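You operate a simulated robot arm through the tools that you are given. There is no shell and no other tool. Be economical: measure what you need, move in short steps, check, and stop when the job is done.

You run a simulated robot arm. Do the job below in one go: nothing can be reset, and whatever is moved stays where it is left.

Task
Put one of the white clips from the valve table top on the lower shelf of the pipe table. Then switch the closer count switch off. Then shut the feet drawer. Then turn the right dose dial to 0. Then open the cups drawer, put the cup from the lower filler shelf inside and shut the drawer again. Then take the green scrub pad and put it on the lower shelf of the valve table. Then take the S yellow band from the pipe table top and leave it on the valve table top. Keep to this order. Set down upright: white clip, cup.
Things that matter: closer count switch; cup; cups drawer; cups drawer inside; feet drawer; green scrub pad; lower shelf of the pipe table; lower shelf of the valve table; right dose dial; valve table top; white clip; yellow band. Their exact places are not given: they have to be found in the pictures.

Only the result counts: the job must be done as asked and must still hold three seconds after the hand-in. Knocking over, shifting, dropping, spilling or breaking anything else fails it.

Robot
A 7-joint arm with a fingered hand on a trunk, on a base that drives. Base frame: it is fixed to the floor where the robot stands at the start and does not move with it; the origin is under the middle of the robot, x ahead of it, y to its left, z up; the surface under the hand at the start is at about z = 0.86. Readings come in m, degrees, newtons and seconds.
With the tool pointing down near the work surface it reaches from about 0.46 to 0.9 m from the robot's upright axis, wherever it stands. Its first joint turns from -143.0 to 143.0 degrees. Places, roughly: closer count switch [3.4, 6.6, 1.1]; cup [2.75, 4, 1]; cups drawer [-0.4, 5.5, 0.8]; cups drawer inside [-0.4, 5.6, 0.7]; feet drawer [1, 6.6, 1]; green scrub pad (7x10x5 cm) [2.7, 1.4, 0.7]; lower shelf of the pipe table [2, 0.8, 0.2]; lower shelf of the valve table [0.8, -0.3, 0.2]; right dose dial [1.1, 4.2, 0.6]; valve table top [0.8, -0.3, 0.9]; white clip [0.75, -0.5, 1]; yellow band [2.5, 1.25, 0.75]. Payload 3 kg.
The TCP is the grasp point between the finger pads, 0.026 m short of the fingertips. In the tool frame z runs along the fingers and y along their closing line. The gripper opens to 0.148 m. The gripper's body begins 0.073 m behind the TCP. The gripper is a hand of 3 fingers: y runs from the thumb to the fingers, the wrist lies at [0, 0, -0.229] in the tool frame.
Orientation is told as [roll, pitch, yaw] about the base's x, y, z axes, in that order, counted from this pose: with the fingers straight down and closing along the base's y, the tool's x points along the base's -x, its y along +y and its z along -z.

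Tools
- The arm moves only by the tool step_arm. Its argument "commands" is text: rows parted by semicolons, each of 6 numbers parted by spaces: the shift along the tool's x, y, z in units of 30 mm (1.0 is 30 mm), then the turn, a rotation vector about the tool's x, y, z in units of 8 degrees (1.0 is 8 degrees). In form: x y z wx wy wz; .... A call has 1 to 20 rows; each row shifts and turns the commanded pose from where the row before left it, along the tool's axes as they then stand. A call with a number of a shift or a turn outside -1 to 1 is refused whole. Each row takes 0.2 s and may step no farther than 0.05 m and 8.6 degrees from the row before; otherwise, the whole call is refused. Where a pose cannot be reached the arm comes as near as it can. A force on the tool above 40 N (or 10 N above the force at the start of the call, whichever is more), or a blocked arm, ends the call early, and 0.2 s more pass. In this call time passes only in rows, and 0.2 s behind the last. The reply holds the time, the measured pose of the TCP, the force on the tool along the base axes, the opening and the grip force, in the units named above and with some noise, with the torque about the TCP (base axes, N m) and any sound that the robot's microphone picked up.
- Cameras (640 x 400 px; columns grow to the right, rows downward): "scene" is now at [0.1508, -0.0391, 1.7431]; the picture's right is [-0.48, -0.88, 0.00], its down [-0.65, 0.35, -0.68] and it looks along [0.59, -0.32, -0.74] (base axes); focal length 278 px, centre (320, 200). "wrist" rides on the gripper at [0.068, -0.039, -0.09] in the tool frame; the picture's right is [0.50, 0.87, 0.00], its down [-0.66, 0.38, -0.65] and it looks along [-0.57, 0.33, 0.76] (tool axes); focal length 222 px, centre (320, 200).
- capture(camera): a new picture of that camera. It takes no simulated time.
- slide_trunk(by): slides the trunk up (or, below 0, down) by that many m; the arm and the scene camera ride with it, the base frame stays. It gives what a move gives, with no picture.
- drive_base(legs): drives the robot by 1 to 6 legs, each [ahead, left, turn to the left] in m, m and degrees, along the robot's own axes; the way and the turn of a leg run together, so that a leg with both is an arc; at most 1.5 m and 180 degrees a leg. The arm and the cameras ride along, it lands a little off, and it stops where it bumps. It gives what a move gives.
- finger_targets(finger1, finger2, thumb_bend): sets how far each is bent, from 0 (flat) to 1 (curled in); at 0.3 the hand is open as for a grip, at 0.7 the pads meet at the TCP. One left out holds its place. A second passes; each finger stops where it meets its share of the squeeze, and holds until it gets a number again. It is the only way to open and close the hand. It gives what a move gives, with no picture; readings hold the bend of each and the force on the fingers (four entries, about 0 where the hand has none), thumb and palm.
- head_to(pan, tilt): turns the head with the scene camera to pan (to the left, within 86 degrees either way) and tilt (down, from -29 to 69), counted from straight ahead of the robot. It gives what a move gives.
- measure_at(camera, pixels): for up to 12 pixels [column, row] of the newest picture of that camera ("zoom" is the newest enlarged one), the place [x, y, z] in the base frame of the surface seen there, good to about 0.002 m. It takes no simulated time.
- zoom(camera, box): a new picture of the part [left, top, right, bottom] of that camera's present view, enlarged. It takes no simulated time.
- hand_in(): hands the job in; it is judged then, once.

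Go step by step. Measure first, check grasps and placings, and put right what went wrong. The budget is 131 turns and 136 pictures, counting those below and the enlarged ones. Unless the task says otherwise, let go and move clear before handing in.

The tools are called after "Request:" by a JSON object that holds its "api" and its "payload". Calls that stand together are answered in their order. step_arm: Moves the arm, as the interface text tells. Its arguments: {"type":"object","properties":{"commands":{"type":"string"}},"required":["commands"]} The other tools are called the same way: slide_trunk (by) slides the trunk up or down; finger_targets (finger1, finger2, thumb_bend) moves the fingers one by one; drive_base (legs) drives the base; head_to (pan, tilt) turns the head that bears the scene camera; capture (camera) takes a picture; measure_at (camera, pixels) gives the place of the surface under pixels of a picture; zoom (camera, box) takes an enlarged picture of a part of a camera's view; hand_in () hands the job in.

At the start:

```text
time: 0.0
tool_pos: [0.8714, -0.2422, 1.1896]
tool_rot: [-0.1, 0.0, 0.0]
ft_force: [-0.1, -0.4, 0.1]
moment: [-0.02, 0.01, 0.01]
finger_gap: 0.1479
gripper_force: 0.0
shape: jaw
bend: [0.3, 0.3, 0.3]
finger forces: [0.0, 0.0, 0.0, 0.0, 0.1, 0.1]
trunk travel left (down, up): [-0.675, 0.215]
robot x, y, heading: [-0.0004, 0.0021, -0.0]
head pan, tilt: [-28.6, 47.5]
```

scene: 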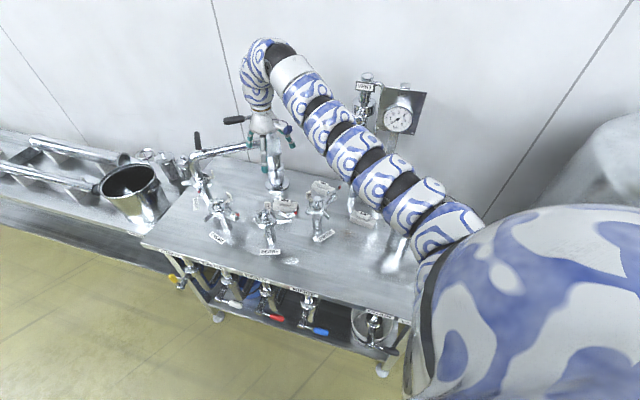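
wrist: 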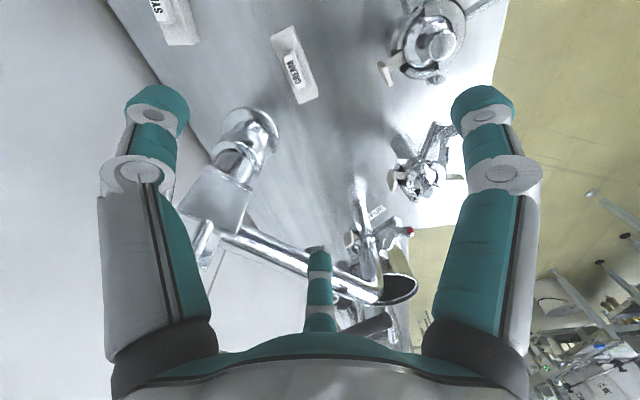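

The scene picture shows the valve table around (290,210) with several valves and labels; the white clips are not yet clear. I zoom in on the table top.

Request:
{"api": "zoom", "payload": {"camera": "scene", "box": [140, 120, 440, 300]}}

Request:
{"api": "zoom", "payload": {"camera": "wrist", "box": [100, 0, 500, 250]}}

```text
2.13 times, centred on (290, 210) of scene
```

zoom: 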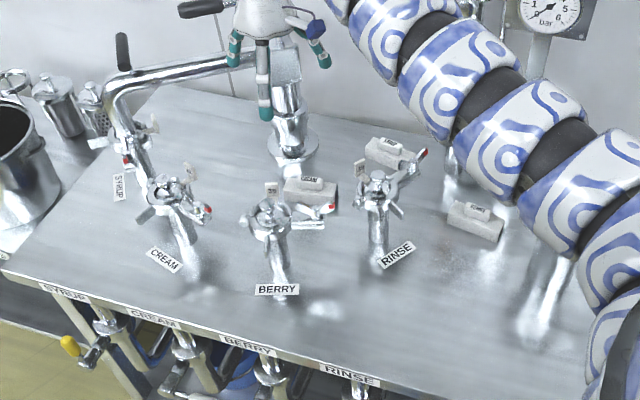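

```text
1.60 times, centred on (300, 125) of wrist
```

zoom: 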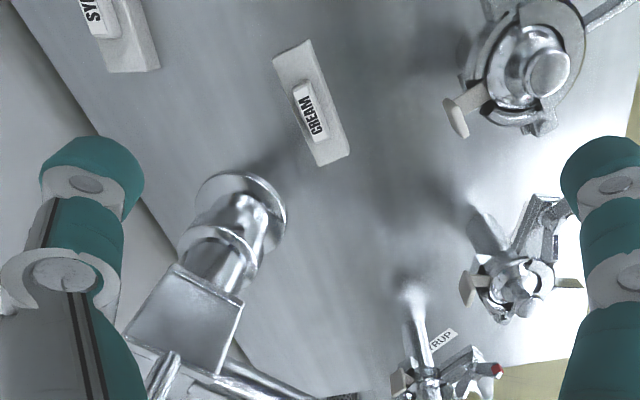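

Three whitish blocks with raised label parts lie at zoom (310,190), (390,150) and (475,220); I measure them and take a better look.

Request:
{"api": "zoom", "payload": {"camera": "scene", "box": [260, 160, 410, 254]}}

Request:
{"api": "measure_at", "payload": {"camera": "scene", "pixels": [[289, 205], [286, 206], [323, 188], [363, 214], [372, 224], [322, 238], [316, 197], [300, 215], [331, 189], [384, 206]]}}

```text
4.26 times, centred on (335, 207) of scene
```

zoom: 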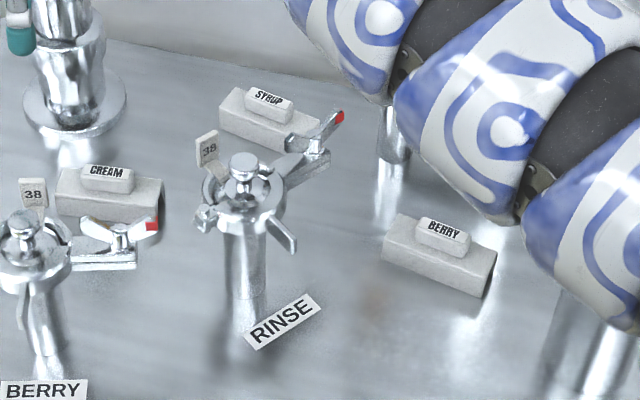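

```text
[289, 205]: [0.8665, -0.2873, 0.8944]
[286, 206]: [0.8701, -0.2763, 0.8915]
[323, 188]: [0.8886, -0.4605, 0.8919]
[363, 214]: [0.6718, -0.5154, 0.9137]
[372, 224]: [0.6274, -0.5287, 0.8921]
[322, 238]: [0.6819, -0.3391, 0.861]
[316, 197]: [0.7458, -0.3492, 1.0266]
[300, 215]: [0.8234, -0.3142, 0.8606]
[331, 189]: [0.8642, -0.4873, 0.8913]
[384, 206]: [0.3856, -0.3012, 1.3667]
```

The clips are the labelled blocks; BERRY, at zoom (440,255), stands clear and near. I measure its corners.

Request:
{"api": "measure_at", "payload": {"camera": "zoom", "pixels": [[399, 217], [384, 244], [480, 276], [493, 251], [381, 263], [478, 293], [420, 231], [418, 221], [465, 236], [442, 228], [461, 254], [350, 340]]}}

Request:
{"api": "head_to", "payload": {"pan": -70, "tilt": 35}}

Request:
{"api": "capture", "payload": {"camera": "scene"}}

Request:
{"api": "head_to", "payload": {"pan": 40, "tilt": 35}}

Request:
{"api": "capture", "payload": {"camera": "scene"}}

```text
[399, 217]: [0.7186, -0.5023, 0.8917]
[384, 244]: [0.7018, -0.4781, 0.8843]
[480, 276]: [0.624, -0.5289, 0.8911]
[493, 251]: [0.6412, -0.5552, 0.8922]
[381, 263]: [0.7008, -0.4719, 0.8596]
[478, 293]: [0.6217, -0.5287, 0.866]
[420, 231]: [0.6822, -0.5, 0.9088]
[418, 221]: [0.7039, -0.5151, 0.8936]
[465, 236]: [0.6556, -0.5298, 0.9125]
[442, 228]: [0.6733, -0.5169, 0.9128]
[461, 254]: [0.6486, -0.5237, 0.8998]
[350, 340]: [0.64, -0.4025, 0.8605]
```

```text
time: 1.1
tool_pos: [0.8713, -0.2416, 1.1885]
tool_rot: [0.1, 0.0, 0.0]
ft_force: [0.2, 0.2, -0.6]
moment: [-0.01, -0.03, 0.01]
finger_gap: 0.1478
gripper_force: 0.1
shape: jaw
bend: [0.3, 0.3, 0.3]
finger forces: [0.0, 0.0, 0.0, 0.1, 0.0, 0.0]
trunk travel left (down, up): [-0.675, 0.215]
robot x, y, heading: [0.0021, 0.003, -0.2]
head pan, tilt: [-70.0, 35.0]
```

```text
130 pictures are left
```

scene: 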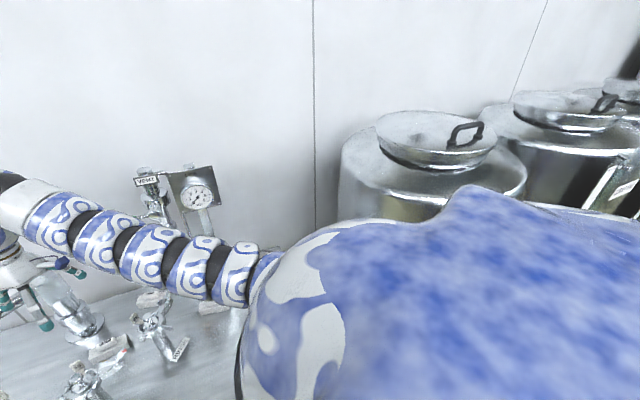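

```text
time: 3.0
tool_pos: [0.8704, -0.2422, 1.1891]
tool_rot: [0.0, -0.1, 0.0]
ft_force: [0.0, -0.2, -0.1]
moment: [-0.03, -0.01, -0.01]
finger_gap: 0.1481
gripper_force: 0.0
shape: jaw
bend: [0.3, 0.3, 0.3]
finger forces: [0.0, 0.0, 0.1, 0.1, 0.0, 0.0]
trunk travel left (down, up): [-0.675, 0.215]
robot x, y, heading: [-0.0012, -0.0008, 0.2]
head pan, tilt: [40.0, 35.0]
```

```text
129 pictures are left
```

scene: 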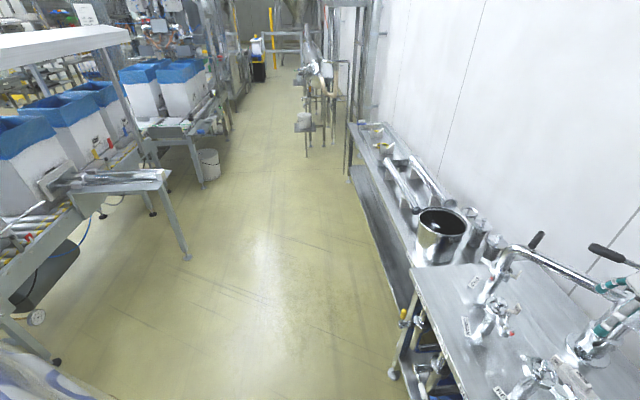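

The BERRY clip centre is about (0.671,-0.516), long axis ~34° and 3 cm wide. Before picking I look at the pipe table and its lower shelf to plan the placing.

Request:
{"api": "head_to", "payload": {"pan": 22, "tilt": 32}}

Request:
{"api": "capture", "payload": {"camera": "scene"}}

Request:
{"api": "zoom", "payload": {"camera": "scene", "box": [160, 60, 400, 210]}}

```text
time: 3.8
tool_pos: [0.8723, -0.2417, 1.1892]
tool_rot: [0.1, 0.1, 0.0]
ft_force: [-0.7, 0.6, 0.4]
moment: [0.03, -0.01, 0.03]
finger_gap: 0.1479
gripper_force: 0.0
shape: jaw
bend: [0.3, 0.3, 0.3]
finger forces: [0.1, 0.0, 0.0, 0.1, 0.0, 0.0]
trunk travel left (down, up): [-0.675, 0.215]
robot x, y, heading: [0.0025, -0.001, -0.0]
head pan, tilt: [22.0, 32.0]
```

```text
128 pictures are left
```

scene: 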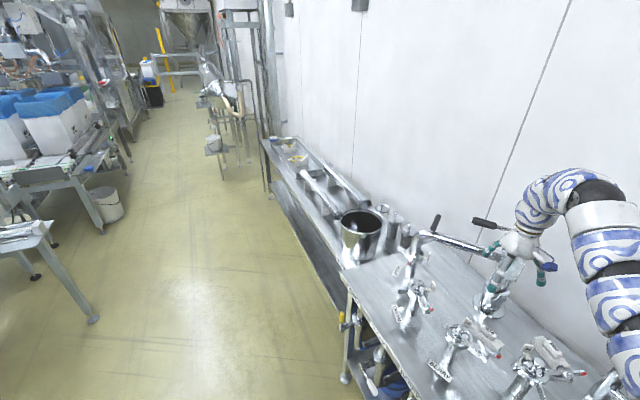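

```text
2.67 times, centred on (280, 135) of scene
```

zoom: 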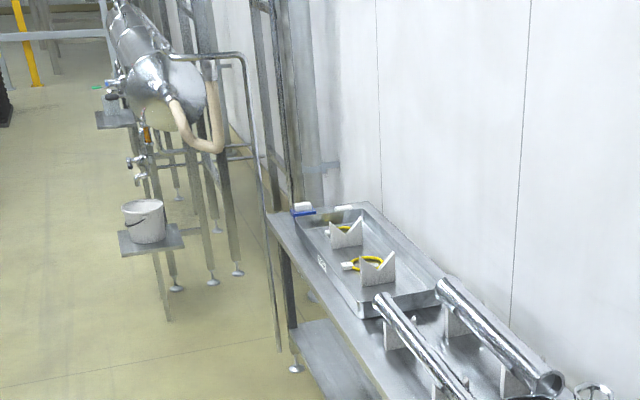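

The pipe table tray with yellow bands is at zoom (360,250), and its lower shelf shows at (330,360). I measure edges to know the geometry.

Request:
{"api": "measure_at", "payload": {"camera": "zoom", "pixels": [[272, 215], [375, 378], [300, 330], [345, 380], [375, 262], [345, 228], [302, 208], [320, 330], [365, 205]]}}

Request:
{"api": "measure_at", "payload": {"camera": "scene", "pixels": [[342, 275], [415, 365], [300, 235], [310, 235], [320, 255], [362, 230], [345, 378], [380, 350], [330, 90]]}}

```text
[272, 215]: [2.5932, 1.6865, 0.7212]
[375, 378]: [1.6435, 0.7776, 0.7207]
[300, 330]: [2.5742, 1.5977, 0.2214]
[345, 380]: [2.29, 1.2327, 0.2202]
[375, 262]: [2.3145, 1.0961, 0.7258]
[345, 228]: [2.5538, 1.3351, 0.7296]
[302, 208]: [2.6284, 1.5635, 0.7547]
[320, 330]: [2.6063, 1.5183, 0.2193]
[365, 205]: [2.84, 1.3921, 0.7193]
```

```text
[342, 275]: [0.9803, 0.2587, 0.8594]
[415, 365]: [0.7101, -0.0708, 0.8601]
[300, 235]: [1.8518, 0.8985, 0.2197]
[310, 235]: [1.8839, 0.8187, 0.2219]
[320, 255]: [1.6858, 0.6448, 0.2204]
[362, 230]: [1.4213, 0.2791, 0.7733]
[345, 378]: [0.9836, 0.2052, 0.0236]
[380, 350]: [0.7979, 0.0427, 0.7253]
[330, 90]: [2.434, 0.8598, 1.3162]
```

The pipe table top is z 0.72, its shelf z 0.22 with ~0.47 m free height, so a vertical tool near the shelf edge should fit. I move the hand above the BERRY clip (0.671,-0.516) and turn it by 34°.

Request:
{"api": "step_arm", "payload": {"commands": "0.67 -0.915 0 0 0 0;0.67 -0.915 0 0 0 0;0.67 -0.915 0 0 0 0;0.67 -0.915 0 0 0 0;0.67 -0.915 0 0 0 0;0.67 -0.915 0 0 0 0;0.67 -0.915 0 0 0 0;0.67 -0.915 0 0 0 0;0.67 -0.915 0 0 0 0;0.67 -0.915 0 0 0 0;0 0 0 0 0 -0.86;0 0 0 0 0 -0.86;0 0 0 0 0 -0.86;0 0 0 0 0 -0.86;0 0 0 0 0 -0.86"}}

Request:
{"api": "capture", "payload": {"camera": "wrist"}}

```text
time: 7.0
tool_pos: [0.8102, -0.3778, 1.2068]
tool_rot: [0.2, 0.0, 34.5]
ft_force: [-0.2, -0.5, 0.0]
moment: [0.01, -0.02, -0.01]
finger_gap: 0.1478
gripper_force: 0.2
shape: jaw
bend: [0.3, 0.3, 0.3]
finger forces: [0.0, 0.1, 0.1, 0.0, 0.0, 0.0]
out of reach, approached as far as the arm can: row 3, 4, 5, 6, 7, 8, 9, 10
trunk travel left (down, up): [-0.675, 0.215]
robot x, y, heading: [0.0002, -0.0002, 0.4]
head pan, tilt: [22.0, 32.0]
```

```text
126 pictures are left
```

wrist: 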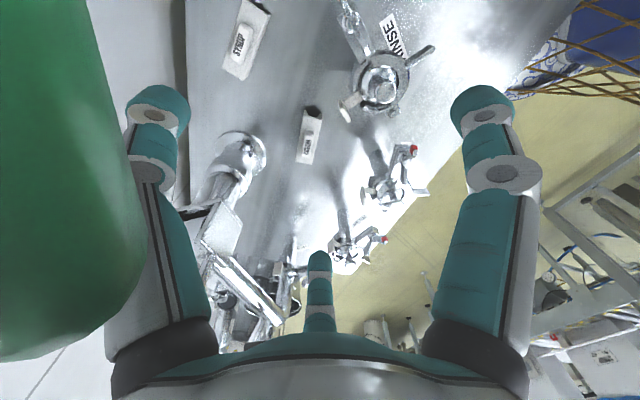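

The arm stopped short at (0.810,-0.378): that path ran out of reach, and a big green object shows at the wrist picture's left. I look with the head.

Request:
{"api": "head_to", "payload": {"pan": -35, "tilt": 40}}

Request:
{"api": "capture", "payload": {"camera": "scene"}}

Request:
{"api": "measure_at", "payload": {"camera": "wrist", "pixels": [[40, 150], [100, 100], [120, 250], [60, 300]]}}

```text
time: 8.2
tool_pos: [0.8115, -0.3778, 1.2072]
tool_rot: [0.0, 0.0, 34.3]
ft_force: [0.2, 0.7, -0.3]
moment: [0.0, 0.0, -0.01]
finger_gap: 0.1479
gripper_force: 0.0
shape: jaw
bend: [0.3, 0.3, 0.3]
finger forces: [0.2, 0.0, 0.0, 0.0, 0.1, 0.0]
trunk travel left (down, up): [-0.675, 0.215]
robot x, y, heading: [-0.0033, -0.001, 0.0]
head pan, tilt: [-35.0, 40.0]
```

```text
125 pictures are left
```

scene: 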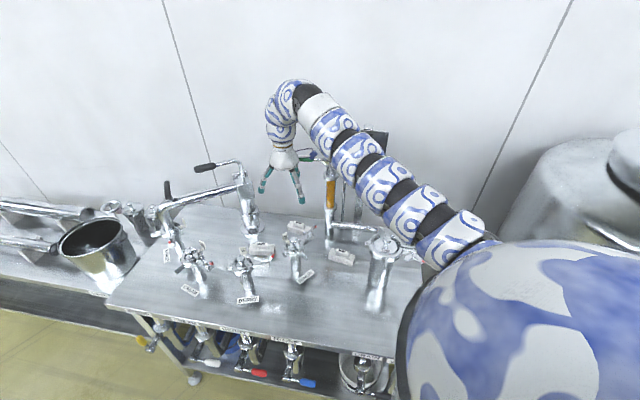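

```text
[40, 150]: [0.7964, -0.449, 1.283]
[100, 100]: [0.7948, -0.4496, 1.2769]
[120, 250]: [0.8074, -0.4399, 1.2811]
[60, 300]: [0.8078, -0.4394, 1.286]
```

The green thing measures (0.80,-0.445,1.28), very close to the hand. I zoom in.

Request:
{"api": "zoom", "payload": {"camera": "scene", "box": [220, 70, 420, 195]}}

Request:
{"api": "zoom", "payload": {"camera": "scene", "box": [220, 190, 420, 315]}}

```text
3.20 times, centred on (320, 132) of scene
```

zoom: 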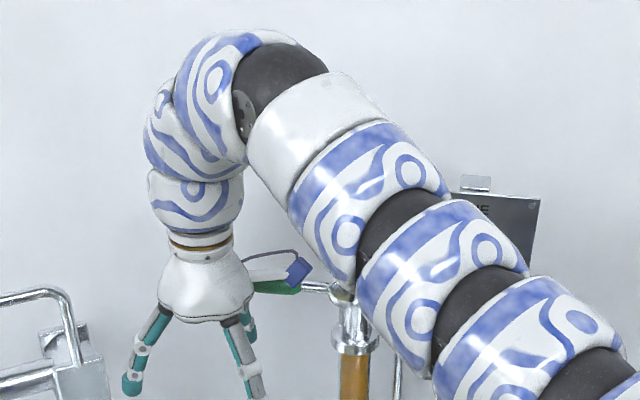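

```text
3.20 times, centred on (320, 252) of scene
```

zoom: 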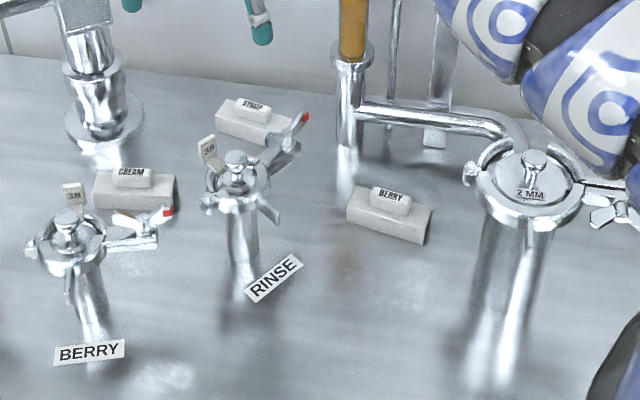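

A green lever sits just behind the hand, so I back the hand away toward the robot at this height before anything else, and meanwhile measure the obstacles around the BERRY clip.

Request:
{"api": "measure_at", "payload": {"camera": "zoom", "pixels": [[430, 116], [350, 60], [348, 140], [478, 180], [535, 190], [490, 250], [280, 205], [300, 120], [240, 165], [372, 200], [500, 123]]}}

Request:
{"api": "step_arm", "payload": {"commands": "0.62 0.87 0 0 0 0;0.62 0.87 0 0 0 0;0.62 0.87 0 0 0 0;0.62 0.87 0 0 0 0;0.62 0.87 0 0 0 0;0.62 0.87 0 0 0 0;0.62 0.87 0 0 0 0;0.62 0.87 0 0 0 0;0.62 0.87 0 0 0 0;0.62 0.87 0 0 0 0"}}

Request:
{"api": "capture", "payload": {"camera": "scene"}}

```text
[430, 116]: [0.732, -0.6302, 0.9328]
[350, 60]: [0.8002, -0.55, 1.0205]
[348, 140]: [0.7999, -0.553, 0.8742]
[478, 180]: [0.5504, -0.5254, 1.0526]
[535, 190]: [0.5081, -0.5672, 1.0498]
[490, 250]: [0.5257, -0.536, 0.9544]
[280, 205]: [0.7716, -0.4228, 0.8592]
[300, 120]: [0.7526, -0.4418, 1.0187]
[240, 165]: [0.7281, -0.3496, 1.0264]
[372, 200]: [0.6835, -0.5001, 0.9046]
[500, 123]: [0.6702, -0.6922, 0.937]
```

```text
time: 10.4
tool_pos: [0.8104, -0.3773, 1.2074]
tool_rot: [0.1, 0.0, 34.4]
ft_force: [0.0, 0.0, 0.2]
moment: [0.01, 0.0, -0.03]
finger_gap: 0.148
gripper_force: 0.1
shape: jaw
bend: [0.3, 0.3, 0.3]
finger forces: [0.0, 0.0, 0.0, 0.0, 0.0, 0.0]
out of reach, approached as far as the arm can: row 1, 2, 3, 4, 5, 6, 7, 8, 9, 10
trunk travel left (down, up): [-0.675, 0.215]
robot x, y, heading: [0.0002, -0.001, -0.1]
head pan, tilt: [-35.0, 40.0]
```

```text
122 pictures are left
```

scene: 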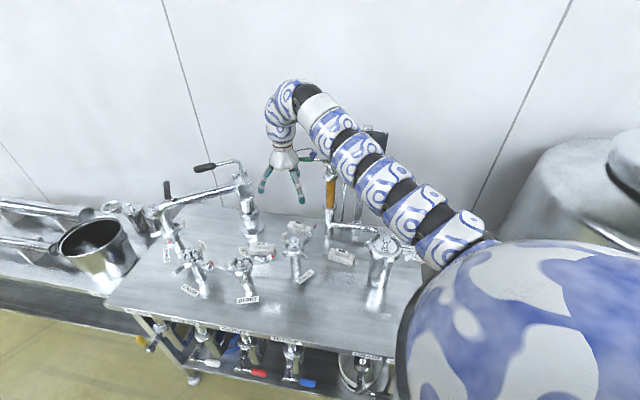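

The arm is at the edge of its reach at this height, so shifting inward isn't possible. I slide the trunk up so that the arm clears the fittings, which lets me fold it lower relative to the shoulder.

Request:
{"api": "slide_trunk", "payload": {"by": 0.21}}

Request:
{"api": "step_arm", "payload": {"commands": "0.3 0.4 0.5 0 0 0;0.3 0.4 0.6 0 0 0;0.3 0.4 0.8 0 0 0"}}

```text
time: 12.7
tool_pos: [0.8109, -0.3782, 1.4175]
tool_rot: [0.1, 0.1, 34.4]
ft_force: [-0.2, 0.2, -0.2]
moment: [0.04, -0.04, 0.02]
finger_gap: 0.1481
gripper_force: 0.0
shape: jaw
bend: [0.3, 0.3, 0.3]
finger forces: [0.0, 0.0, 0.1, 0.0, 0.0, 0.0]
trunk travel left (down, up): [-0.885, 0.005]
robot x, y, heading: [0.0048, 0.0012, 0.1]
head pan, tilt: [-35.0, 40.0]
```

```text
time: 13.5
tool_pos: [0.8103, -0.3776, 1.4178]
tool_rot: [0.1, 0.0, 34.4]
ft_force: [0.5, -0.7, -0.6]
moment: [-0.04, 0.03, -0.03]
finger_gap: 0.1481
gripper_force: 0.0
shape: jaw
bend: [0.3, 0.3, 0.3]
finger forces: [0.1, 0.0, 0.0, 0.1, 0.1, 0.1]
out of reach, approached as far as the arm can: row 1, 2, 3
trunk travel left (down, up): [-0.885, 0.005]
robot x, y, heading: [0.0021, -0.0025, 0.2]
head pan, tilt: [-35.0, 40.0]
```

Still "out of reach"; maybe the direction is the issue. I try pure descent from here.

Request:
{"api": "step_arm", "payload": {"commands": "0 0 1 0 0 0;0 0 1 0 0 0;0 0 1 0 0 0"}}

```text
time: 14.3
tool_pos: [0.8097, -0.3802, 1.3975]
tool_rot: [0.3, 0.1, 34.2]
ft_force: [0.3, -0.6, 0.2]
moment: [0.01, 0.03, 0.01]
finger_gap: 0.148
gripper_force: 0.2
shape: jaw
bend: [0.3, 0.3, 0.3]
finger forces: [0.1, 0.0, 0.0, 0.0, 0.1, 0.0]
out of reach, approached as far as the arm can: row 1, 2, 3
trunk travel left (down, up): [-0.885, 0.005]
robot x, y, heading: [0.0016, -0.0002, -0.0]
head pan, tilt: [-35.0, 40.0]
```

Only a partial move again. I'll use the base instead; first I check for room at the left/back.

Request:
{"api": "head_to", "payload": {"pan": 86, "tilt": 40}}

Request:
{"api": "capture", "payload": {"camera": "scene"}}

Request:
{"api": "measure_at", "payload": {"camera": "scene", "pixels": [[100, 390], [200, 300], [320, 300], [450, 300], [60, 250], [320, 200], [10, 390], [550, 300]]}}

```text
time: 16.3
tool_pos: [0.8102, -0.3795, 1.3984]
tool_rot: [0.1, 0.1, 34.2]
ft_force: [0.4, 0.0, -0.2]
moment: [-0.02, 0.01, 0.01]
finger_gap: 0.1479
gripper_force: 0.1
shape: jaw
bend: [0.3, 0.3, 0.3]
finger forces: [0.0, 0.1, 0.1, 0.0, 0.0, 0.0]
trunk travel left (down, up): [-0.885, 0.005]
robot x, y, heading: [-0.0009, 0.0007, 0.0]
head pan, tilt: [85.9, 40.0]
```

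```text
121 pictures are left
```

scene: 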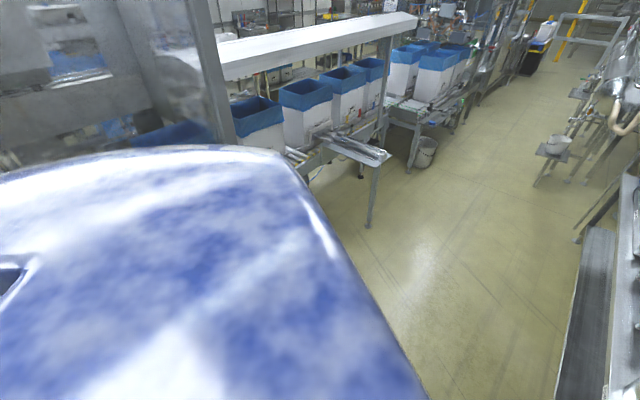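

```text
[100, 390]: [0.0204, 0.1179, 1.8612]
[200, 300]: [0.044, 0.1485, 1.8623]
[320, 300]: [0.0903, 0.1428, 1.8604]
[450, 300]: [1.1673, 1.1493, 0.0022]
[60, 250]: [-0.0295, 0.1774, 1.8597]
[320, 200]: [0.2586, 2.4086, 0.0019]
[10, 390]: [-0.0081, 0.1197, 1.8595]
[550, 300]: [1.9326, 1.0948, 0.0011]
```

There's about 1.5 m of free floor across the corridor. I back off perpendicular to the table by 0.45 m, bringing the hand clear of it.

Request:
{"api": "drive_base", "payload": {"legs": [[-0.31, 0.326, 0]]}}

Request:
{"api": "step_arm", "payload": {"commands": "0 0 1 0 0 0;0 0 1 0 0 0;0 0 1 0 0 0;0 0 1 0 0 0;0 0 1 0 0 0;0 0 1 0 0 0"}}

```text
time: 19.0
tool_pos: [0.4994, -0.0555, 1.3984]
tool_rot: [0.2, 0.0, 33.9]
ft_force: [0.1, -0.1, -0.2]
moment: [0.01, -0.03, -0.01]
finger_gap: 0.1476
gripper_force: 0.1
shape: jaw
bend: [0.3, 0.3, 0.3]
finger forces: [0.0, 0.0, 0.0, 0.0, 0.0, 0.1]
trunk travel left (down, up): [-0.885, 0.005]
robot x, y, heading: [-0.3139, 0.322, -0.2]
head pan, tilt: [85.9, 40.0]
```

```text
time: 20.4
tool_pos: [0.4974, -0.0714, 1.2662]
tool_rot: [0.2, 0.2, 34.0]
ft_force: [0.9, -0.4, -0.8]
moment: [-0.02, 0.01, 0.01]
finger_gap: 0.1477
gripper_force: 0.1
shape: jaw
bend: [0.3, 0.3, 0.3]
finger forces: [0.0, 0.0, 0.0, 0.1, 0.0, 0.1]
out of reach, approached as far as the arm can: row 1, 2, 3
trunk travel left (down, up): [-0.885, 0.005]
robot x, y, heading: [-0.3091, 0.3231, 0.0]
head pan, tilt: [85.9, 40.0]
```

Now it responds as it gets lower relative to the shoulder. I bring the hand in front of the robot at r≈0.68, z≈1.1, and turn it by a further 46°.

Request:
{"api": "step_arm", "payload": {"commands": "-0.275 0.95 0.395 0 0 0;-0.275 0.95 0.395 0 0 0;-0.275 0.95 0.395 0 0 0;-0.275 0.95 0.395 0 0 0;-0.275 0.95 0.395 0 0 0;-0.275 0.95 0.395 0 0 0;-0.275 0.95 0.395 0 0 0;-0.275 0.95 0.395 0 0 0;-0.275 0.95 0.395 0 0 0;-0.275 0.95 0.395 0 0 0;-0.275 0.95 0.395 0 0 0;-0.275 0.95 0.395 0 0 0;-0.275 0.95 0.395 0 0 0;-0.275 0.95 0.395 0 0 0;0 0 0 0 0 -0.96;0 0 0 0 0 -0.96;0 0 0 0 0 -0.96;0 0 0 0 0 -0.96;0 0 0 0 0 -0.96;0 0 0 0 0 -0.96"}}

```text
time: 24.6
tool_pos: [0.3872, 0.3237, 1.0914]
tool_rot: [0.3, -0.1, 80.1]
ft_force: [0.0, -0.7, 0.1]
moment: [0.01, -0.01, 0.01]
finger_gap: 0.1478
gripper_force: 0.1
shape: jaw
bend: [0.3, 0.3, 0.3]
finger forces: [0.0, 0.0, 0.0, 0.1, 0.0, 0.0]
out of reach, approached as far as the arm can: row 1, 2, 3
trunk travel left (down, up): [-0.885, 0.005]
robot x, y, heading: [-0.3094, 0.3215, -0.1]
head pan, tilt: [85.9, 40.0]
```

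The hand is now straight ahead at r=0.70. I raise it 6 cm, turn the robot right 46° to face the table and drive ahead with a check picture.

Request:
{"api": "step_arm", "payload": {"commands": "0 0 -1 0 0 0;0 0 -1 0 0 0"}}

Request:
{"api": "drive_base", "payload": {"legs": [[0, 0, -46], [0.2, 0.123, 0]]}}

Request:
{"api": "head_to", "payload": {"pan": 0, "tilt": 45}}

Request:
{"api": "capture", "payload": {"camera": "scene"}}

```text
time: 25.2
tool_pos: [0.3957, 0.3313, 1.1471]
tool_rot: [0.4, 0.0, 80.1]
ft_force: [0.0, 0.2, 0.1]
moment: [0.0, -0.01, 0.0]
finger_gap: 0.1477
gripper_force: 0.0
shape: jaw
bend: [0.3, 0.3, 0.3]
finger forces: [0.1, 0.0, 0.0, 0.0, 0.0, 0.1]
out of reach, approached as far as the arm can: row 1
trunk travel left (down, up): [-0.885, 0.005]
robot x, y, heading: [-0.3097, 0.3251, 0.1]
head pan, tilt: [85.9, 40.0]
```

```text
time: 29.1
tool_pos: [0.42, -0.2335, 1.1463]
tool_rot: [0.4, 0.1, 34.1]
ft_force: [-0.3, 0.5, -1.0]
moment: [0.0, 0.01, -0.01]
finger_gap: 0.1478
gripper_force: 0.2
shape: jaw
bend: [0.3, 0.3, 0.3]
finger forces: [0.1, 0.0, 0.1, 0.0, 0.1, 0.0]
trunk travel left (down, up): [-0.885, 0.005]
robot x, y, heading: [-0.0804, 0.2694, -45.9]
head pan, tilt: [85.9, 40.0]
```

```text
time: 30.6
tool_pos: [0.418, -0.2336, 1.1463]
tool_rot: [0.4, 0.0, 34.2]
ft_force: [-0.9, 0.4, -0.5]
moment: [0.0, 0.0, -0.01]
finger_gap: 0.1477
gripper_force: 0.2
shape: jaw
bend: [0.3, 0.3, 0.3]
finger forces: [0.1, 0.1, 0.1, 0.1, 0.0, 0.1]
trunk travel left (down, up): [-0.885, 0.005]
robot x, y, heading: [-0.0764, 0.2699, -45.7]
head pan, tilt: [0.0, 45.0]
```

```text
120 pictures are left
```

scene: 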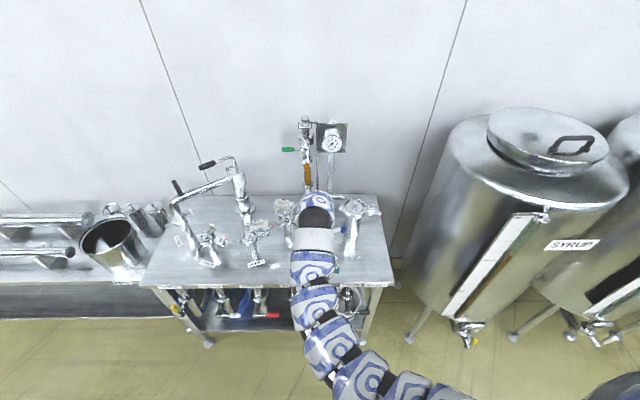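

Clear view now: green lever at (290,150), tube (305,165). I drive 0.30 m further ahead and check the wrist picture.

Request:
{"api": "drive_base", "payload": {"legs": [[0.3, -0.016, 0]]}}

Request:
{"api": "capture", "payload": {"camera": "wrist"}}

Request:
{"api": "capture", "payload": {"camera": "scene"}}

```text
time: 32.7
tool_pos: [0.6184, -0.4576, 1.1463]
tool_rot: [0.4, 0.0, 34.4]
ft_force: [1.1, 0.6, -0.3]
moment: [0.0, 0.02, 0.01]
finger_gap: 0.1478
gripper_force: 0.0
shape: jaw
bend: [0.3, 0.3, 0.3]
finger forces: [0.1, 0.0, 0.0, 0.1, 0.1, 0.0]
trunk travel left (down, up): [-0.885, 0.005]
robot x, y, heading: [0.1166, 0.0488, -45.8]
head pan, tilt: [0.0, 45.0]
```

```text
119 pictures are left
```

wrist: 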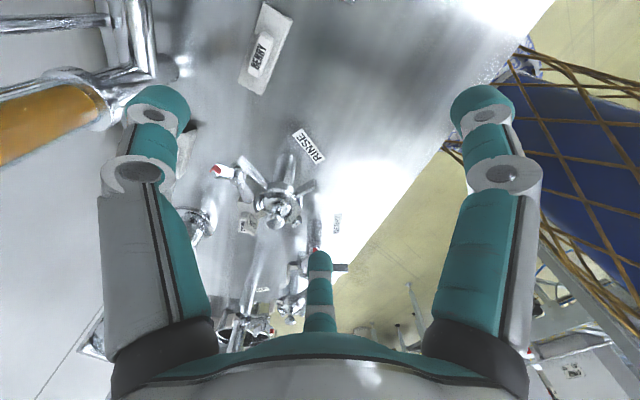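

```text
118 pictures are left
```

scene: 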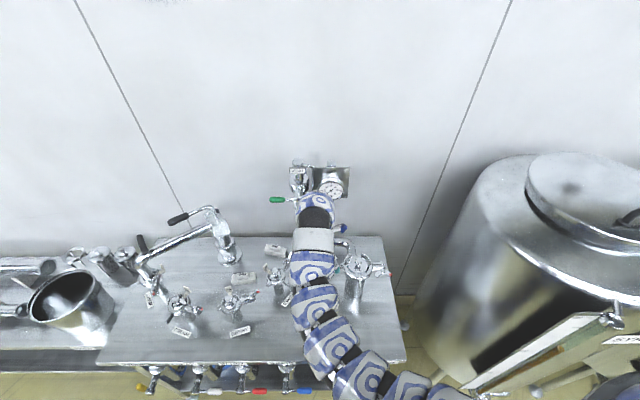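

The clip is at wrist (265,48). I measure its corners from this view.

Request:
{"api": "measure_at", "payload": {"camera": "wrist", "pixels": [[266, 5], [291, 18], [240, 82], [262, 93], [262, 50], [250, 30], [280, 55], [100, 25], [60, 120]]}}

```text
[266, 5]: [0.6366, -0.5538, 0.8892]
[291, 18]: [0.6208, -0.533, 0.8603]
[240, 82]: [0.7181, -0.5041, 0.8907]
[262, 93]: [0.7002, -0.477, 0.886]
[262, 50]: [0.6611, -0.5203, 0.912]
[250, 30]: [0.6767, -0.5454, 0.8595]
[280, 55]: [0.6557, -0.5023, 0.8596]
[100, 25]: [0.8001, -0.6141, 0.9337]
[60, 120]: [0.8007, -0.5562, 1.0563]
```

Clip centre (0.669,-0.516), axis ~32.5°. I half close the hand and move above the clip.

Request:
{"api": "finger_targets", "payload": {"finger1": 0.45, "finger2": 0.45, "thumb_bend": 0.45}}

Request:
{"api": "step_arm", "payload": {"commands": "-0.1 -0.853 0 0 0 0;-0.1 -0.853 0 0 0 0;-0.1 -0.853 0 0 0 0;0 0 0 0 0 0.22"}}

Request:
{"api": "capture", "payload": {"camera": "wrist"}}

```text
time: 33.7
tool_pos: [0.6172, -0.456, 1.1473]
tool_rot: [0.4, -0.1, 34.3]
ft_force: [0.0, 0.2, -0.7]
moment: [0.01, 0.02, 0.02]
finger_gap: 0.0792
gripper_force: 0.1
shape: fingers
bend: [0.45, 0.45, 0.45]
finger forces: [0.1, 0.1, 0.0, 0.0, 0.0, 0.0]
trunk travel left (down, up): [-0.885, 0.005]
robot x, y, heading: [0.1187, 0.0428, -45.6]
head pan, tilt: [0.0, 45.0]
```

```text
time: 34.7
tool_pos: [0.6682, -0.5146, 1.1471]
tool_rot: [0.2, 0.0, 32.7]
ft_force: [-1.2, -0.1, -0.8]
moment: [0.01, -0.03, 0.03]
finger_gap: 0.0791
gripper_force: 0.1
shape: fingers
bend: [0.45, 0.45, 0.45]
finger forces: [0.0, 0.0, 0.0, 0.1, 0.0, 0.0]
trunk travel left (down, up): [-0.885, 0.005]
robot x, y, heading: [0.1176, 0.0413, -45.8]
head pan, tilt: [0.0, 45.0]
```

```text
117 pictures are left
```

wrist: 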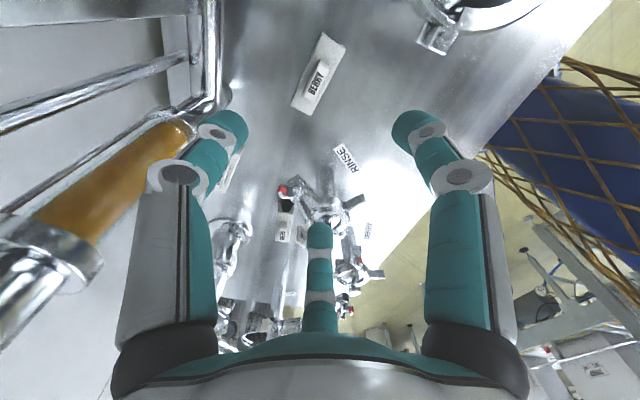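

Well centred. I lower the trunk by 0.18 and check.

Request:
{"api": "slide_trunk", "payload": {"by": -0.18}}

Request:
{"api": "capture", "payload": {"camera": "wrist"}}

Request:
{"api": "capture", "payload": {"camera": "scene"}}

```text
time: 36.7
tool_pos: [0.6672, -0.5144, 0.9658]
tool_rot: [0.4, 0.0, 32.6]
ft_force: [-0.2, -0.1, 0.0]
moment: [0.02, -0.02, 0.03]
finger_gap: 0.0797
gripper_force: 0.0
shape: fingers
bend: [0.45, 0.45, 0.45]
finger forces: [0.0, 0.1, 0.0, 0.1, 0.0, 0.0]
trunk travel left (down, up): [-0.705, 0.185]
robot x, y, heading: [0.1171, 0.0433, -45.5]
head pan, tilt: [0.0, 45.0]
```

```text
116 pictures are left
```

wrist: 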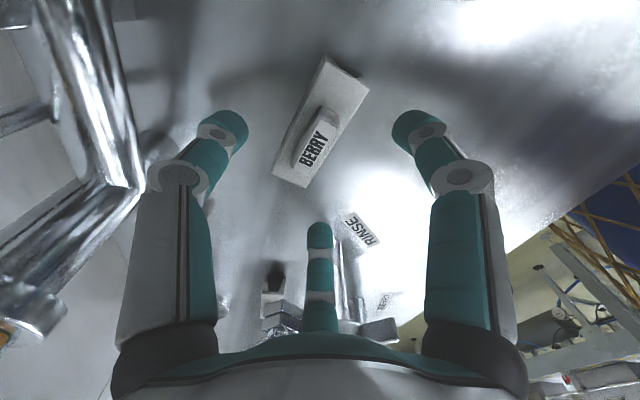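

```text
115 pictures are left
```

scene: 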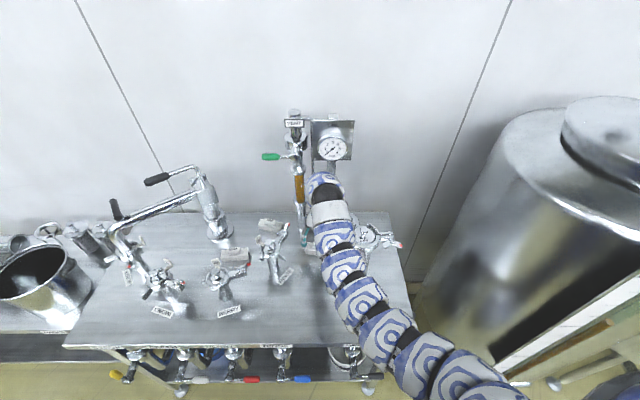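

Alignment is fine and everything is clear; I descend to grasp height and close.

Request:
{"api": "slide_trunk", "payload": {"by": -0.075}}

Request:
{"api": "finger_targets", "payload": {"finger1": 0.75, "finger2": 0.75, "thumb_bend": 0.75}}

Request:
{"api": "capture", "payload": {"camera": "wrist"}}

```text
time: 37.8
tool_pos: [0.6679, -0.5151, 0.8925]
tool_rot: [0.2, -0.1, 32.7]
ft_force: [-0.5, -0.4, 16.7]
moment: [-0.5, -0.22, 0.0]
finger_gap: 0.0788
gripper_force: 8.1
shape: fingers
bend: [0.45, 0.45, 0.45]
finger forces: [2.8, 1.8, 0.1, 0.0, 11.3, 0.0]
trunk travel left (down, up): [-0.63, 0.26]
robot x, y, heading: [0.1199, 0.0433, -45.9]
head pan, tilt: [0.0, 45.0]
```

```text
time: 38.8
tool_pos: [0.666, -0.5136, 0.8921]
tool_rot: [0.2, -0.1, 32.6]
ft_force: [0.8, -4.8, 15.4]
moment: [-0.3, -0.23, -0.04]
finger_gap: 0.0365
gripper_force: 26.0
shape: fingers
bend: [0.56, 0.56, 0.64]
finger forces: [10.6, 13.9, 0.1, 0.1, 28.0, 0.0]
trunk travel left (down, up): [-0.63, 0.26]
robot x, y, heading: [0.1163, 0.0424, -45.7]
head pan, tilt: [0.0, 45.0]
```

```text
114 pictures are left
```

wrist: 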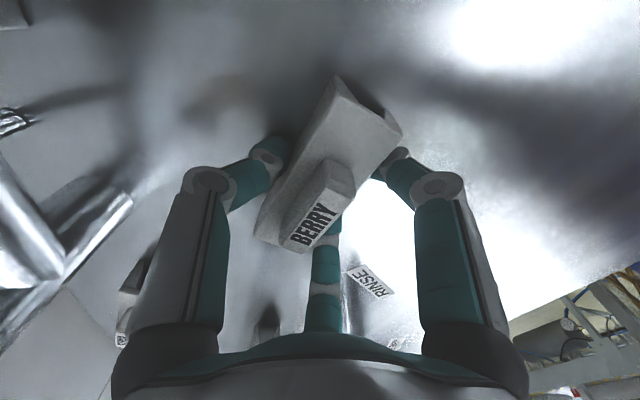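

Gripped at 26 N. I lift by sliding the trunk up 0.25 and check.

Request:
{"api": "slide_trunk", "payload": {"by": 0.25}}

Request:
{"api": "capture", "payload": {"camera": "wrist"}}

```text
time: 41.4
tool_pos: [0.6673, -0.5159, 1.1411]
tool_rot: [0.5, 0.0, 32.6]
ft_force: [0.4, 0.0, -0.5]
moment: [-0.01, 0.0, -0.01]
finger_gap: 0.0362
gripper_force: 17.2
shape: fingers
bend: [0.56, 0.56, 0.64]
finger forces: [8.9, 8.7, 0.0, 0.1, 17.6, 0.0]
trunk travel left (down, up): [-0.88, 0.01]
robot x, y, heading: [0.1192, 0.0431, -45.9]
head pan, tilt: [0.0, 45.0]
```

```text
113 pictures are left
```

wrist: 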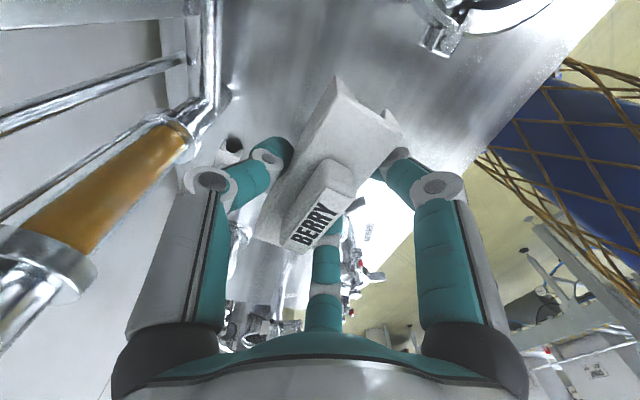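

Clip is held upright. I measure how the arm runs relative to the hand, to see whether it fits under the pipe table top.

Request:
{"api": "capture", "payload": {"camera": "scene"}}

Request:
{"api": "measure_at", "payload": {"camera": "scene", "pixels": [[315, 210], [313, 235], [310, 262], [315, 290], [325, 325], [345, 355], [390, 385]]}}

```text
112 pictures are left
```

scene: 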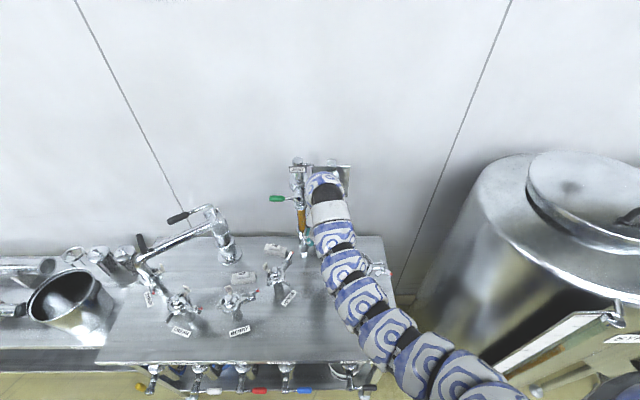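

```text
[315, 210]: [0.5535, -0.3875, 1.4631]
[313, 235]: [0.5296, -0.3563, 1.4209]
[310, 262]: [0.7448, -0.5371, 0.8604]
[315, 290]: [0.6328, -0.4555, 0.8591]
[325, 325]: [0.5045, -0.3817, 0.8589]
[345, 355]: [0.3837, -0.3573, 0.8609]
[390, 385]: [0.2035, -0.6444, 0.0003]
```

Request:
{"api": "measure_at", "payload": {"camera": "scene", "pixels": [[325, 180], [328, 212], [333, 238], [345, 265], [360, 300], [385, 335], [425, 370], [465, 385]]}}

```text
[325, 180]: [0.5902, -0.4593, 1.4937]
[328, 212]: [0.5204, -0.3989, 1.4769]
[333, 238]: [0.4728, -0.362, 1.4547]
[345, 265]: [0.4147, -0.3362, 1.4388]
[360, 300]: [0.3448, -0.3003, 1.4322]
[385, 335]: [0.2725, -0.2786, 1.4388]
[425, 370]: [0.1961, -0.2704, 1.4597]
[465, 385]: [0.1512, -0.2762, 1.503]
```

The arm runs ~0.3–0.35 m above the TCP, so at TCP z≈0.26 its top is ~0.60, below the 0.69 underside. I back off 0.42 m, sidestep 1.87 m left to the pipe table, and look.

Request:
{"api": "drive_base", "payload": {"legs": [[-0.42, 0, 0], [0, 0.93, 0], [0, 0.94, 0]]}}

Request:
{"api": "head_to", "payload": {"pan": 0, "tilt": 50}}

Request:
{"api": "capture", "payload": {"camera": "scene"}}

```text
time: 53.0
tool_pos: [1.7138, 1.0886, 1.1418]
tool_rot: [0.3, 0.0, 32.7]
ft_force: [0.0, 1.0, 1.1]
moment: [-0.02, 0.01, -0.04]
finger_gap: 0.0362
gripper_force: 17.3
shape: fingers
bend: [0.56, 0.56, 0.64]
finger forces: [8.9, 8.6, 0.1, 0.1, 17.4, 0.0]
trunk travel left (down, up): [-0.88, 0.01]
robot x, y, heading: [1.1651, 1.6445, -45.6]
head pan, tilt: [0.0, 45.0]
```

```text
time: 53.6
tool_pos: [1.7145, 1.0878, 1.1416]
tool_rot: [0.4, 0.0, 32.6]
ft_force: [-0.6, 0.3, -0.1]
moment: [-0.03, 0.04, 0.06]
finger_gap: 0.0363
gripper_force: 17.5
shape: fingers
bend: [0.56, 0.56, 0.64]
finger forces: [8.9, 8.6, 0.0, 0.0, 17.6, 0.1]
trunk travel left (down, up): [-0.88, 0.01]
robot x, y, heading: [1.1607, 1.6459, -45.6]
head pan, tilt: [0.0, 50.0]
```

```text
111 pictures are left
```

scene: 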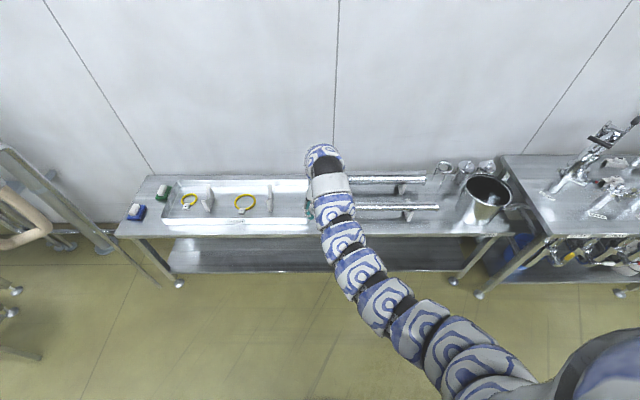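

The lower shelf is empty and the hand is in front of the table. I lower the trunk 0.86 and look.

Request:
{"api": "slide_trunk", "payload": {"by": -0.855}}

Request:
{"api": "head_to", "payload": {"pan": 0, "tilt": 15}}

Request:
{"api": "capture", "payload": {"camera": "scene"}}

Request:
{"api": "capture", "payload": {"camera": "wrist"}}

```text
refused: -0.855 is not a number from -0.4 to 0.4
```

```text
time: 54.6
tool_pos: [1.7137, 1.0884, 1.1419]
tool_rot: [0.3, -0.1, 32.7]
ft_force: [-0.2, -1.3, -0.1]
moment: [0.01, 0.0, 0.01]
finger_gap: 0.0364
gripper_force: 17.6
shape: fingers
bend: [0.56, 0.56, 0.64]
finger forces: [9.0, 8.5, 0.0, 0.1, 17.5, 0.0]
trunk travel left (down, up): [-0.88, 0.01]
robot x, y, heading: [1.1675, 1.6489, -45.5]
head pan, tilt: [0.0, 15.0]
```

```text
110 pictures are left
```

scene: 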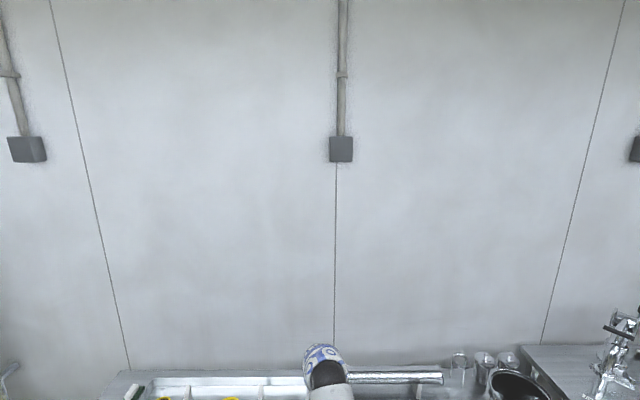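

```text
109 pictures are left
```

wrist: 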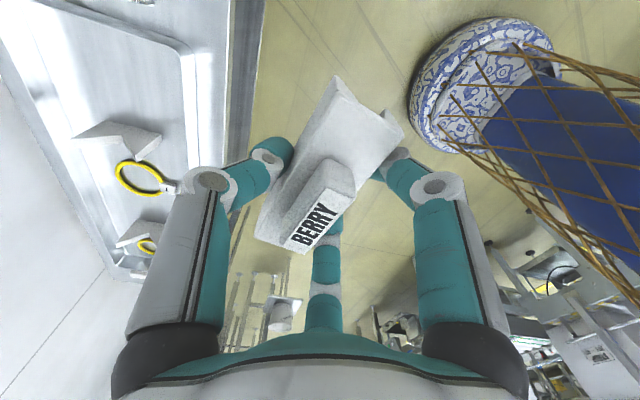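

Slides are limited to 0.4 per call; I go in three steps, and then look.

Request:
{"api": "slide_trunk", "payload": {"by": -0.4}}

Request:
{"api": "slide_trunk", "payload": {"by": -0.4}}

Request:
{"api": "slide_trunk", "payload": {"by": -0.055}}

Request:
{"api": "head_to", "payload": {"pan": 0, "tilt": 30}}

Request:
{"api": "capture", "payload": {"camera": "scene"}}

Request:
{"api": "capture", "payload": {"camera": "wrist"}}

```text
time: 58.5
tool_pos: [1.7149, 1.0877, 0.741]
tool_rot: [0.4, 0.0, 32.7]
ft_force: [-0.2, -0.2, 0.1]
moment: [0.0, -0.01, 0.01]
finger_gap: 0.0361
gripper_force: 17.5
shape: fingers
bend: [0.56, 0.56, 0.64]
finger forces: [8.9, 8.7, 0.0, 0.0, 17.3, 0.0]
trunk travel left (down, up): [-0.48, 0.41]
robot x, y, heading: [1.1607, 1.6468, -45.5]
head pan, tilt: [0.0, 15.0]
```

```text
time: 62.3
tool_pos: [1.7145, 1.0886, 0.3404]
tool_rot: [0.5, 0.0, 32.7]
ft_force: [-0.6, -0.9, -0.3]
moment: [-0.01, 0.02, -0.01]
finger_gap: 0.0362
gripper_force: 17.7
shape: fingers
bend: [0.56, 0.56, 0.64]
finger forces: [8.8, 8.6, 0.0, 0.0, 17.4, 0.1]
trunk travel left (down, up): [-0.08, 0.81]
robot x, y, heading: [1.1625, 1.6464, -45.5]
head pan, tilt: [0.0, 15.0]
```

```text
time: 63.2
tool_pos: [1.7138, 1.0887, 0.2862]
tool_rot: [0.4, 0.0, 32.6]
ft_force: [0.1, -0.8, -0.1]
moment: [0.02, 0.04, -0.04]
finger_gap: 0.0362
gripper_force: 16.8
shape: fingers
bend: [0.56, 0.56, 0.64]
finger forces: [8.8, 8.6, 0.0, 0.1, 17.4, 0.0]
trunk travel left (down, up): [-0.025, 0.865]
robot x, y, heading: [1.1634, 1.6486, -45.5]
head pan, tilt: [0.0, 15.0]
```

```text
time: 64.0
tool_pos: [1.7129, 1.0876, 0.2872]
tool_rot: [0.4, 0.0, 32.6]
ft_force: [-0.2, 0.1, -0.7]
moment: [-0.01, 0.02, 0.02]
finger_gap: 0.0362
gripper_force: 17.0
shape: fingers
bend: [0.56, 0.56, 0.64]
finger forces: [8.8, 8.7, 0.1, 0.0, 17.4, 0.0]
trunk travel left (down, up): [-0.025, 0.865]
robot x, y, heading: [1.1639, 1.6442, -45.5]
head pan, tilt: [0.0, 30.0]
```

```text
108 pictures are left
```

scene: 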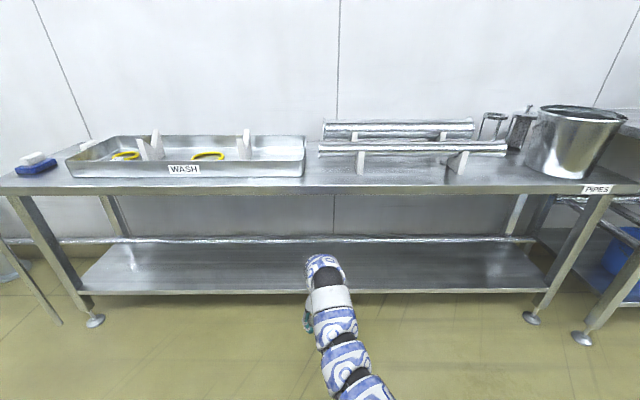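

```text
107 pictures are left
```

wrist: 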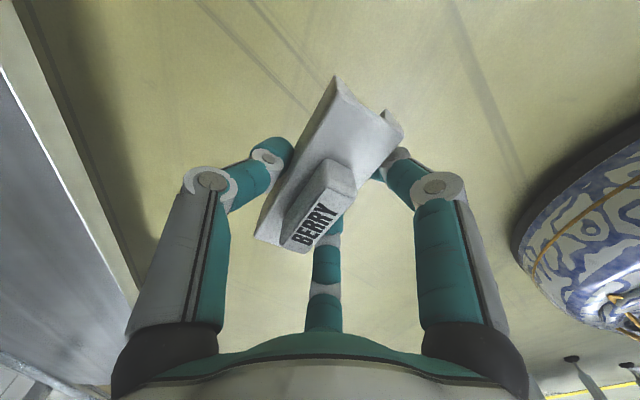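

Perfect view: shelf free at (315,265). I drive ahead 0.30 to bring the clip over the shelf and check.

Request:
{"api": "drive_base", "payload": {"legs": [[0.3, 0, 0]]}}

Request:
{"api": "capture", "payload": {"camera": "wrist"}}

Request:
{"api": "capture", "payload": {"camera": "scene"}}

```text
time: 66.1
tool_pos: [1.9274, 0.8711, 0.2878]
tool_rot: [0.4, 0.0, 32.7]
ft_force: [-0.1, -0.2, -0.7]
moment: [0.02, -0.02, 0.0]
finger_gap: 0.0364
gripper_force: 17.6
shape: fingers
bend: [0.56, 0.56, 0.64]
finger forces: [8.9, 8.6, 0.0, 0.0, 17.4, 0.0]
trunk travel left (down, up): [-0.025, 0.865]
robot x, y, heading: [1.3736, 1.4278, -45.4]
head pan, tilt: [0.0, 30.0]
```

```text
106 pictures are left
```

wrist: 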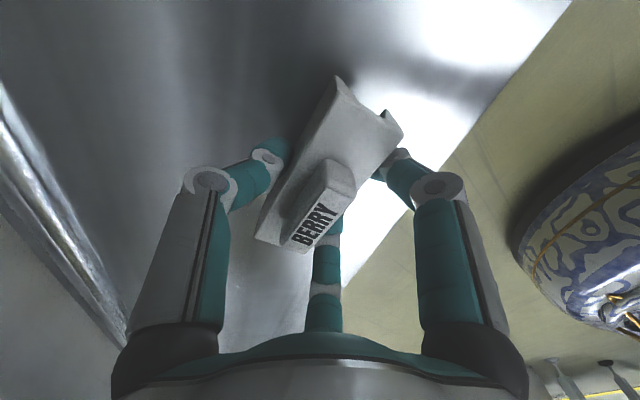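

```text
105 pictures are left
```

scene: 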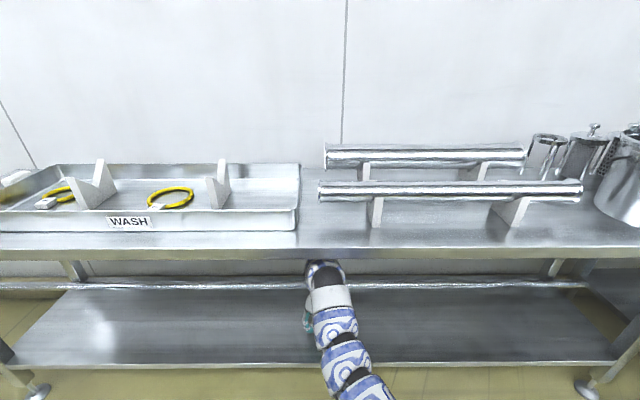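

The clip is over the shelf. I lower 3.3 cm gently with the arm.

Request:
{"api": "step_arm", "payload": {"commands": "0 0 0.5 0 0 0;0 0 0.4 0 0 0;0 0 0.25 0 0 0"}}

```text
time: 66.9
tool_pos: [1.9263, 0.8703, 0.2516]
tool_rot: [0.4, -0.1, 32.7]
ft_force: [-1.2, 0.3, 5.7]
moment: [0.02, 0.03, -0.03]
finger_gap: 0.0361
gripper_force: 20.3
shape: fingers
bend: [0.56, 0.56, 0.64]
finger forces: [10.4, 11.5, 0.0, 0.0, 18.8, 0.1]
trunk travel left (down, up): [-0.025, 0.865]
robot x, y, heading: [1.3748, 1.4244, -45.4]
head pan, tilt: [0.0, 30.0]
```

It has touched down (5.7 N). I open the hand partly, lift by trunk, and check.

Request:
{"api": "finger_targets", "payload": {"finger1": 0.45, "finger2": 0.45, "thumb_bend": 0.45}}

Request:
{"api": "slide_trunk", "payload": {"by": 0.06}}

Request:
{"api": "capture", "payload": {"camera": "wrist"}}

```text
time: 67.9
tool_pos: [1.927, 0.8713, 0.2533]
tool_rot: [0.4, 0.0, 32.7]
ft_force: [-0.1, 5.6, 21.3]
moment: [-0.76, -0.6, 0.17]
finger_gap: 0.0726
gripper_force: 10.9
shape: fingers
bend: [0.45, 0.45, 0.47]
finger forces: [0.1, 0.0, 0.1, 0.0, 21.4, 0.0]
trunk travel left (down, up): [-0.025, 0.865]
robot x, y, heading: [1.3773, 1.4311, -45.5]
head pan, tilt: [0.0, 30.0]
```

```text
time: 68.9
tool_pos: [1.9263, 0.8714, 0.3113]
tool_rot: [0.4, -0.1, 32.7]
ft_force: [-0.3, -0.4, 0.1]
moment: [0.0, 0.02, -0.01]
finger_gap: 0.0782
gripper_force: 0.0
shape: fingers
bend: [0.45, 0.45, 0.45]
finger forces: [0.0, 0.0, 0.0, 0.0, 0.0, 0.0]
trunk travel left (down, up): [-0.085, 0.805]
robot x, y, heading: [1.3754, 1.4299, -45.4]
head pan, tilt: [0.0, 30.0]
```

```text
104 pictures are left
```

wrist: 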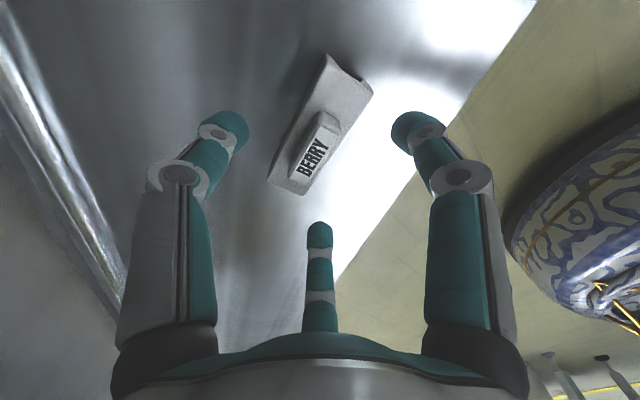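

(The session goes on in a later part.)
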